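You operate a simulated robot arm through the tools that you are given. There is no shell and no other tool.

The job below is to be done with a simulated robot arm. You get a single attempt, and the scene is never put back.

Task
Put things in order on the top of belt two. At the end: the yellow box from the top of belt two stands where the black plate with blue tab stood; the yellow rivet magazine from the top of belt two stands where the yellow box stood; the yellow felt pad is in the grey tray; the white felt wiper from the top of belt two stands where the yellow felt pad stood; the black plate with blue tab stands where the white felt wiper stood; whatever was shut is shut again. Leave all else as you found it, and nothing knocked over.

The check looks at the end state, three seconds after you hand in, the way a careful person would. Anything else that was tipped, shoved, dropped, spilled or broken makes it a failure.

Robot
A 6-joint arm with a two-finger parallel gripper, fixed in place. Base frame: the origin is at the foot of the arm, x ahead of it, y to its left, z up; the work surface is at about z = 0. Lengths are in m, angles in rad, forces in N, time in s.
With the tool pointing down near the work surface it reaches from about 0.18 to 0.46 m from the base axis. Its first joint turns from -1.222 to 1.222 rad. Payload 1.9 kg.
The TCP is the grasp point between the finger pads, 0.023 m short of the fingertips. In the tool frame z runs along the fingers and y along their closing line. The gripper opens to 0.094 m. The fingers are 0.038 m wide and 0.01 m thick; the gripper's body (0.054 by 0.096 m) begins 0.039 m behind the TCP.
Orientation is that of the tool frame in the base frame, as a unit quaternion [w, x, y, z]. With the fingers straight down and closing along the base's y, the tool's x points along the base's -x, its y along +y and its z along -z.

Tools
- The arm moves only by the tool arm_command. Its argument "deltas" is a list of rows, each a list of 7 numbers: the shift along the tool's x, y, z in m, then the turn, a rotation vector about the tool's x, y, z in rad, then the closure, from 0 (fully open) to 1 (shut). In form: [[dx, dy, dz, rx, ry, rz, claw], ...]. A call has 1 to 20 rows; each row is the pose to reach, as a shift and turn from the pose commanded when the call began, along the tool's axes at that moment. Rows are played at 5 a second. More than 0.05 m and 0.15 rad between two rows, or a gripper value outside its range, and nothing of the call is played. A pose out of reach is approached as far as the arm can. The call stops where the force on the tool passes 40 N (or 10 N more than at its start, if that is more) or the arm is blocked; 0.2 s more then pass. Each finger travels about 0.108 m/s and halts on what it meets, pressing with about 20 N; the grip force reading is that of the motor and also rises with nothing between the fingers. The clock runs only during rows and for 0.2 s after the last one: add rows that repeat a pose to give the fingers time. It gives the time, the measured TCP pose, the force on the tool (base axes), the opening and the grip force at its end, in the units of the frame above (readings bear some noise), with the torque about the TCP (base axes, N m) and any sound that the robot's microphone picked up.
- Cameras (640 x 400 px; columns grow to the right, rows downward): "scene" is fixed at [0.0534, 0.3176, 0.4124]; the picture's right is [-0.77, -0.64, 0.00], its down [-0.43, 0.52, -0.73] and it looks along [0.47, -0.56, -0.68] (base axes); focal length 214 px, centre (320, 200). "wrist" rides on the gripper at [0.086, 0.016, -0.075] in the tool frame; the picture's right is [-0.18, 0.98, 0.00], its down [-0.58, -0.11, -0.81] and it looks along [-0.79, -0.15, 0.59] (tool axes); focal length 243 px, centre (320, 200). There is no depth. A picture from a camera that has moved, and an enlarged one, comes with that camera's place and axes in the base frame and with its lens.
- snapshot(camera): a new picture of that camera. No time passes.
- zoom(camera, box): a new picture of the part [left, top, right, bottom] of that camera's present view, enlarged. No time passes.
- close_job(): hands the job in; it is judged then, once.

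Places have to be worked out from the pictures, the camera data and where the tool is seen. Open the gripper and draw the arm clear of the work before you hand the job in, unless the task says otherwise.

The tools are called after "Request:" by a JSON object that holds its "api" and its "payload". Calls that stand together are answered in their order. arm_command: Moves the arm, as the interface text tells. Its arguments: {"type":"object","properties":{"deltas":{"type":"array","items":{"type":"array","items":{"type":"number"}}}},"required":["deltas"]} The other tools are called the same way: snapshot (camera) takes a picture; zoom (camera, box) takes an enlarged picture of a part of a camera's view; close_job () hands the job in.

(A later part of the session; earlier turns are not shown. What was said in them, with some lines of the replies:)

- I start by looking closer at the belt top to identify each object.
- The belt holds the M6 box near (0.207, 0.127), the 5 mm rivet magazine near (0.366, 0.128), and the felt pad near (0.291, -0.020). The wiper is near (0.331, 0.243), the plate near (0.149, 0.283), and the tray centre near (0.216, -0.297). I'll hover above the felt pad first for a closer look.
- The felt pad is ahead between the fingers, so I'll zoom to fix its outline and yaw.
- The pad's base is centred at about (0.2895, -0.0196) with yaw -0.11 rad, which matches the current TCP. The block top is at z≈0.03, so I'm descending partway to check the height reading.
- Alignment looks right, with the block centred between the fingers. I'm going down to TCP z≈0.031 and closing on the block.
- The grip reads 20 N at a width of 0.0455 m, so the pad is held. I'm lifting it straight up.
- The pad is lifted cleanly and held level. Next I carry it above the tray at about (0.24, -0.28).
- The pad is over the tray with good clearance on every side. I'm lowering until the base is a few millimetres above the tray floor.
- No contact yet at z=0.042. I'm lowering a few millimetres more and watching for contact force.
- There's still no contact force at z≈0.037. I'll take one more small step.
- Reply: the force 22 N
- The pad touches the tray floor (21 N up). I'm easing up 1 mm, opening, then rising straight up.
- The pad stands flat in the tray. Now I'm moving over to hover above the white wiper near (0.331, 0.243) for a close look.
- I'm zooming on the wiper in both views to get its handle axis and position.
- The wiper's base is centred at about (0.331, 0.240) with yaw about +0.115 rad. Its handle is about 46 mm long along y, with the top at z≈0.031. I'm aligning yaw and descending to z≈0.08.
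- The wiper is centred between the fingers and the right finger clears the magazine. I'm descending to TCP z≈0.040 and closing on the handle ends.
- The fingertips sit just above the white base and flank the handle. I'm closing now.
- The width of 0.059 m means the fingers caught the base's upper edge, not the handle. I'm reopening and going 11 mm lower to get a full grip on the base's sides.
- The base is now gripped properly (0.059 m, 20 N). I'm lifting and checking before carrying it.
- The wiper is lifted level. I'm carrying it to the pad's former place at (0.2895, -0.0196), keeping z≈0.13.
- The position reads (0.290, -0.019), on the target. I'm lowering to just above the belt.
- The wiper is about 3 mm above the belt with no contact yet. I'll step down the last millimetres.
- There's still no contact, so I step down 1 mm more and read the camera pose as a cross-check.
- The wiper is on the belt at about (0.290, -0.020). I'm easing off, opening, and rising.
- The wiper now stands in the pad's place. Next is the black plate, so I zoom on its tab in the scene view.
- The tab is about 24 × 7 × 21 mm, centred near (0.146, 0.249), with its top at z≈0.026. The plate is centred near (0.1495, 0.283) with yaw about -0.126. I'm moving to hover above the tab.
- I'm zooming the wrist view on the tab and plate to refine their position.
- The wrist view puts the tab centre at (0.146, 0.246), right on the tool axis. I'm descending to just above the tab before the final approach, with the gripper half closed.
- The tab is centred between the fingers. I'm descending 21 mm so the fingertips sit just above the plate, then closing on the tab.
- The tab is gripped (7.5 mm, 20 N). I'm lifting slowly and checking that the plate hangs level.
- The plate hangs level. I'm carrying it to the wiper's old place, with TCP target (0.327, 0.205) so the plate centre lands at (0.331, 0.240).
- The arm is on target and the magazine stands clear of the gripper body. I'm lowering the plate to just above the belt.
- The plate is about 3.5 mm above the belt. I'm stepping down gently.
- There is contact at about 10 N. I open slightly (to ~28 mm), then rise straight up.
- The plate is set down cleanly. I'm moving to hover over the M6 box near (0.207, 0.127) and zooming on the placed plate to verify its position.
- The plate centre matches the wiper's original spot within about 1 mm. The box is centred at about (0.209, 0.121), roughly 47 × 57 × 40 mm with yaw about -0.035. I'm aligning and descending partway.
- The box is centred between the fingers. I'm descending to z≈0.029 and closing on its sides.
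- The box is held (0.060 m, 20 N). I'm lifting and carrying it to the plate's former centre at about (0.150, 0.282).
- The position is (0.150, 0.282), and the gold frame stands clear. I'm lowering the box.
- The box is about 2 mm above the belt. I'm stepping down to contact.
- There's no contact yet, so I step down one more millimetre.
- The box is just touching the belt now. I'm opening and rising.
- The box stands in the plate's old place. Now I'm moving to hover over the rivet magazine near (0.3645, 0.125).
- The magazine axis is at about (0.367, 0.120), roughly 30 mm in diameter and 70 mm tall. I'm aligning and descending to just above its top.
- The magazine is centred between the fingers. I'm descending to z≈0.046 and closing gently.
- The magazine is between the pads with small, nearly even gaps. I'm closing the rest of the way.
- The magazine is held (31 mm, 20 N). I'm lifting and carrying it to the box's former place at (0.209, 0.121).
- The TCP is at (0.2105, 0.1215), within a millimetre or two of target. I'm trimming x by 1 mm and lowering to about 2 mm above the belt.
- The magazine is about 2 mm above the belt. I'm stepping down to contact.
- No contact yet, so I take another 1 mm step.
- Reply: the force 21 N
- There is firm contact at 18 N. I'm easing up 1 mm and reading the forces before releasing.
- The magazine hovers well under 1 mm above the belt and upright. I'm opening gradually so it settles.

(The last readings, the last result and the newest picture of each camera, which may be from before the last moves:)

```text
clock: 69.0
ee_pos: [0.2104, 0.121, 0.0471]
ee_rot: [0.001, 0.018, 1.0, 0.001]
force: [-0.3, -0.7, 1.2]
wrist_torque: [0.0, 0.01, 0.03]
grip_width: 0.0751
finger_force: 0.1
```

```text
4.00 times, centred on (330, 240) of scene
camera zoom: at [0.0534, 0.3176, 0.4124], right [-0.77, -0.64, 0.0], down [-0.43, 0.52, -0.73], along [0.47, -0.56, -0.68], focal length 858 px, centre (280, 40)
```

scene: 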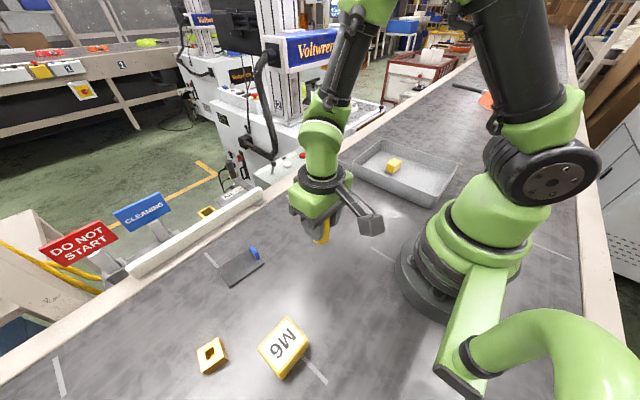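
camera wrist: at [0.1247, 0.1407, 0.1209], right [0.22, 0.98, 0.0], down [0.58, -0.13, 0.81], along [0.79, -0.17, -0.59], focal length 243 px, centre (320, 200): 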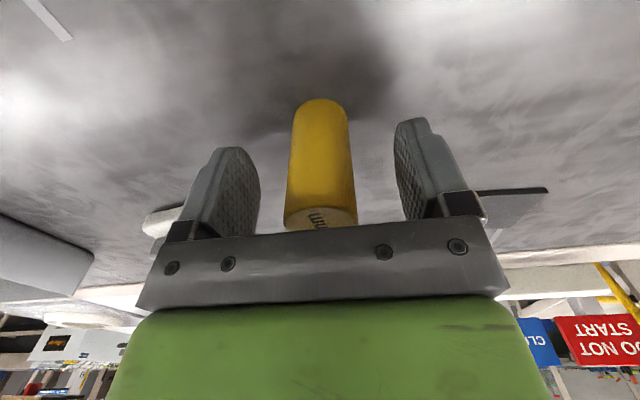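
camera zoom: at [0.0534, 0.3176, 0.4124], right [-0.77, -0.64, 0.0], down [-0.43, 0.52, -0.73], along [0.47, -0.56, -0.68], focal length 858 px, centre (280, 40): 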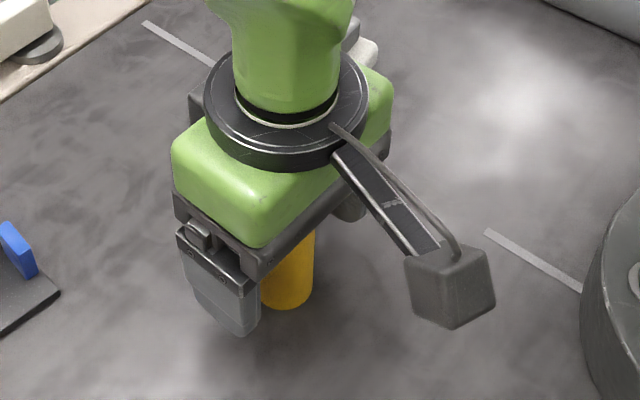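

The magazine stands free and upright. I rise straight up, then back the arm away to a clear place like the start pose.

Request:
{"api": "arm_command", "payload": {"deltas": [[0, 0, -0.02, 0, 0, 0, 0.2], [0, 0, -0.05, 0, 0, 0, 0.2], [0, 0, -0.09, 0, 0, 0, 0.1], [0, 0, -0.13, 0, 0, 0, 0], [0, 0, -0.17, 0, 0, 0, 0], [-0.03, -0.035, -0.19, 0, 0, 0, 0], [-0.055, -0.07, -0.195, 0, 0, 0, 0], [-0.055, -0.1, -0.195, 0, 0, 0, 0], [-0.055, -0.1, -0.195, 0, 0, 0, 0]]}}

Request:
{"api": "snapshot", "payload": {"camera": "scene"}}

Request:
{"api": "snapshot", "payload": {"camera": "wrist"}}

Request:
{"api": "zoom", "payload": {"camera": "scene", "box": [180, 170, 380, 295]}}

Request:
{"api": "zoom", "payload": {"camera": "scene", "box": [170, 275, 370, 400]}}

```text
refused: row 6 steps farther than a row can; nothing moved
```

```text
taken
```

scene: 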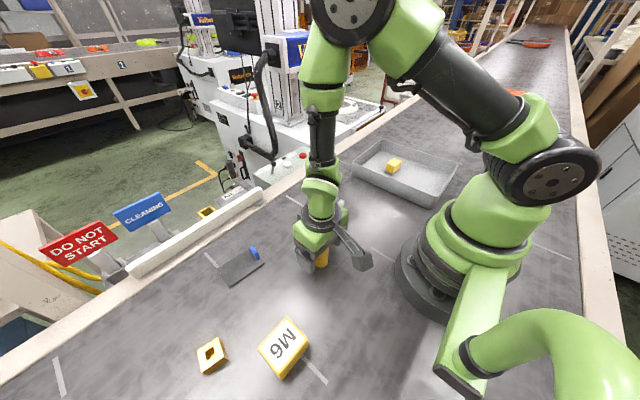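

```text
taken
camera wrist: at [0.1247, 0.1407, 0.1209], right [0.22, 0.98, 0.0], down [0.58, -0.13, 0.81], along [0.79, -0.17, -0.59], focal length 243 px, centre (320, 200)
```

wrist: 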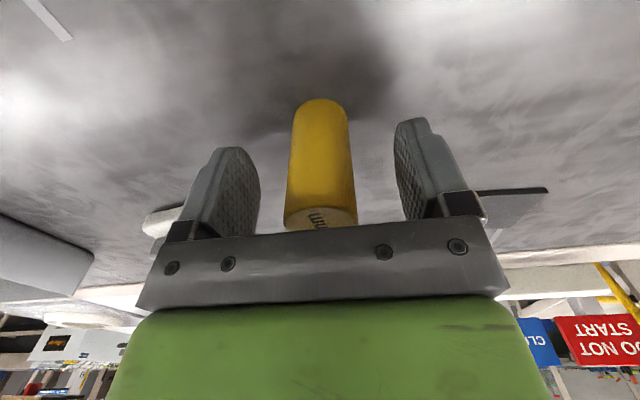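

```text
3.20 times, centred on (280, 232) of scene
camera zoom: at [0.0534, 0.3176, 0.4124], right [-0.77, -0.64, 0.0], down [-0.43, 0.52, -0.73], along [0.47, -0.56, -0.68], focal length 686 px, centre (448, 96)
```

zoom: 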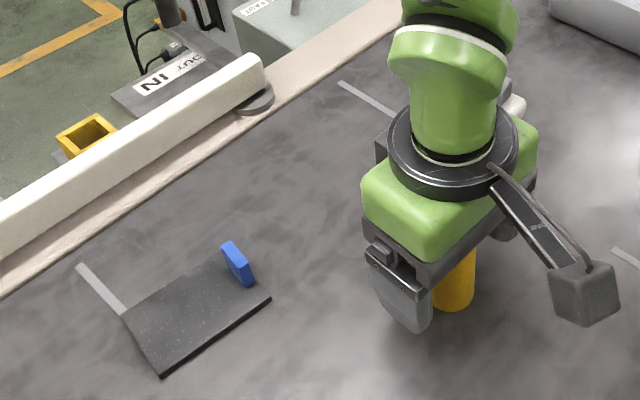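

```text
3.20 times, centred on (270, 338) of scene
camera zoom: at [0.0534, 0.3176, 0.4124], right [-0.77, -0.64, 0.0], down [-0.43, 0.52, -0.73], along [0.47, -0.56, -0.68], focal length 686 px, centre (480, -240)
```

zoom: 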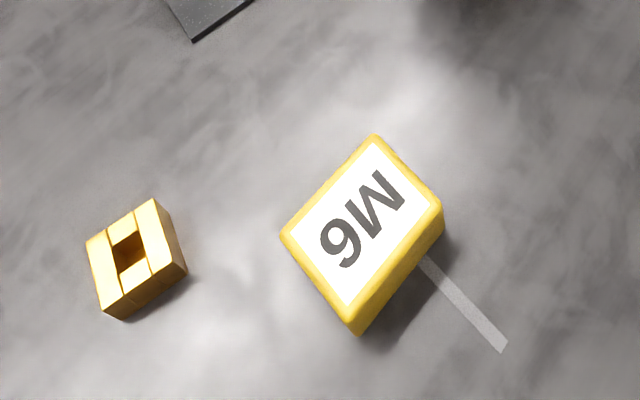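

The call was refused because one row was too long a step, and nothing moved. I'm repeating the retreat with smaller steps.

Request:
{"api": "arm_command", "payload": {"deltas": [[0, 0, -0.02, 0, 0, 0, 0.2], [0, 0, -0.05, 0, 0, 0, 0.2], [0, 0, -0.085, 0, 0, 0, 0.1], [0, 0, -0.12, 0, 0, 0, 0], [0, 0, -0.155, 0, 0, 0, 0], [0, 0, -0.19, 0, 0, 0, 0], [-0.02, -0.025, -0.195, 0, 0, 0, 0], [-0.04, -0.05, -0.195, 0, 0, 0, 0], [-0.055, -0.075, -0.195, 0, 0, 0, 0], [-0.055, -0.1, -0.195, 0, 0, 0, 0], [-0.055, -0.1, -0.195, 0, 0, 0, 0]]}}

Request:
{"api": "snapshot", "payload": {"camera": "scene"}}

Request:
{"api": "snapshot", "payload": {"camera": "wrist"}}

Request:
{"api": "zoom", "payload": {"camera": "scene", "box": [180, 170, 380, 295]}}

```text
clock: 71.4
ee_pos: [0.263, 0.0178, 0.241]
ee_rot: [0.002, 0.017, 1.0, 0.001]
force: [-0.3, 1.1, 0.4]
wrist_torque: [-0.02, 0.02, 0.01]
grip_width: 0.0938
finger_force: 0.0
```

```text
taken
```

scene: 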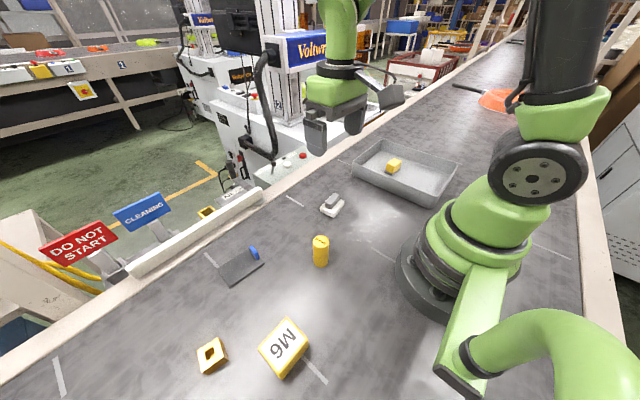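

```text
taken
camera wrist: at [0.1762, 0.0372, 0.3152], right [0.22, 0.98, 0.0], down [0.58, -0.13, 0.81], along [0.79, -0.17, -0.59], focal length 243 px, centre (320, 200)
```

wrist: 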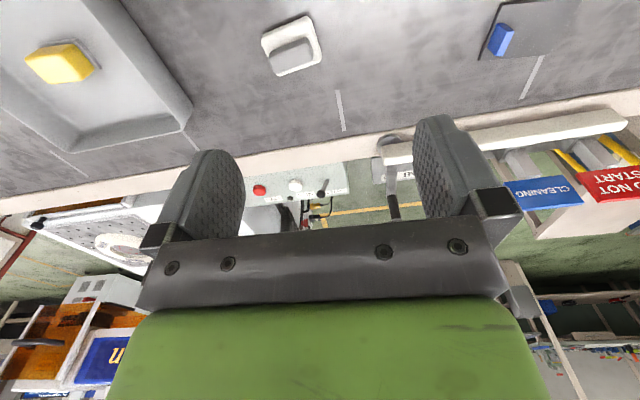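

```text
3.20 times, centred on (280, 232) of scene
camera zoom: at [0.0534, 0.3176, 0.4124], right [-0.77, -0.64, 0.0], down [-0.43, 0.52, -0.73], along [0.47, -0.56, -0.68], focal length 686 px, centre (448, 96)
```

zoom: 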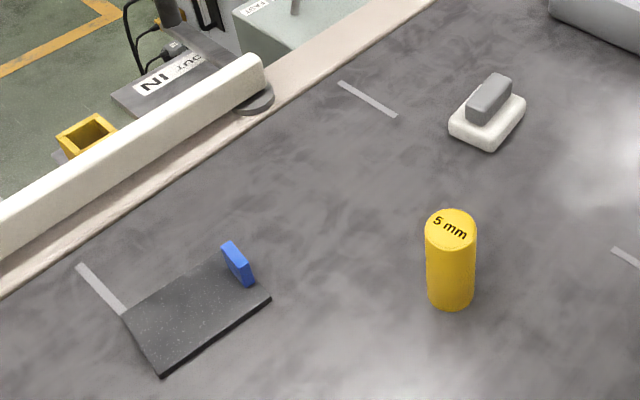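

All five items stand where the task asks: pad in the tray, wiper, plate, box and magazine each in its target spot, upright. The gold frame and surroundings are unchanged, the gripper is open and the arm is clear, so I hand in.

Request:
{"api": "close_job", "payload": {}}

```text
The job is handed in.
```

I made all five moves and handed the job in. The result of the check has not come back to me.

| Item | Where it is now | How close (from the pictures) |
|---|---|---|
| Yellow felt pad | Flat in the grey tray | – |
| White felt wiper | Where the felt pad stood | About 1–2 mm off |
| Black plate with blue tab | Where the wiper stood | About 1 mm off |
| Yellow box (M6) | Where the black plate stood | About 3 mm off |
| Yellow rivet magazine (5 mm) | Where the yellow box stood, upright | Within about 4 mm |

- **Identification:** I took the box labelled M6 as the yellow box, and the "5 mm" cylinder as the rivet magazine. I left the gold hollow frame alone, and it looks unmoved.
- **Shut items:** I saw nothing shut that needed opening, so nothing had to be shut again.
- **Orientation:** I kept each item's own orientation instead of turning it to match what stood there before. The wiper sits about 13° off the angle the pad had, and the box about 5° off the angle the plate had.

Nothing was knocked over, and the arm is clear of the work with the gripper open.
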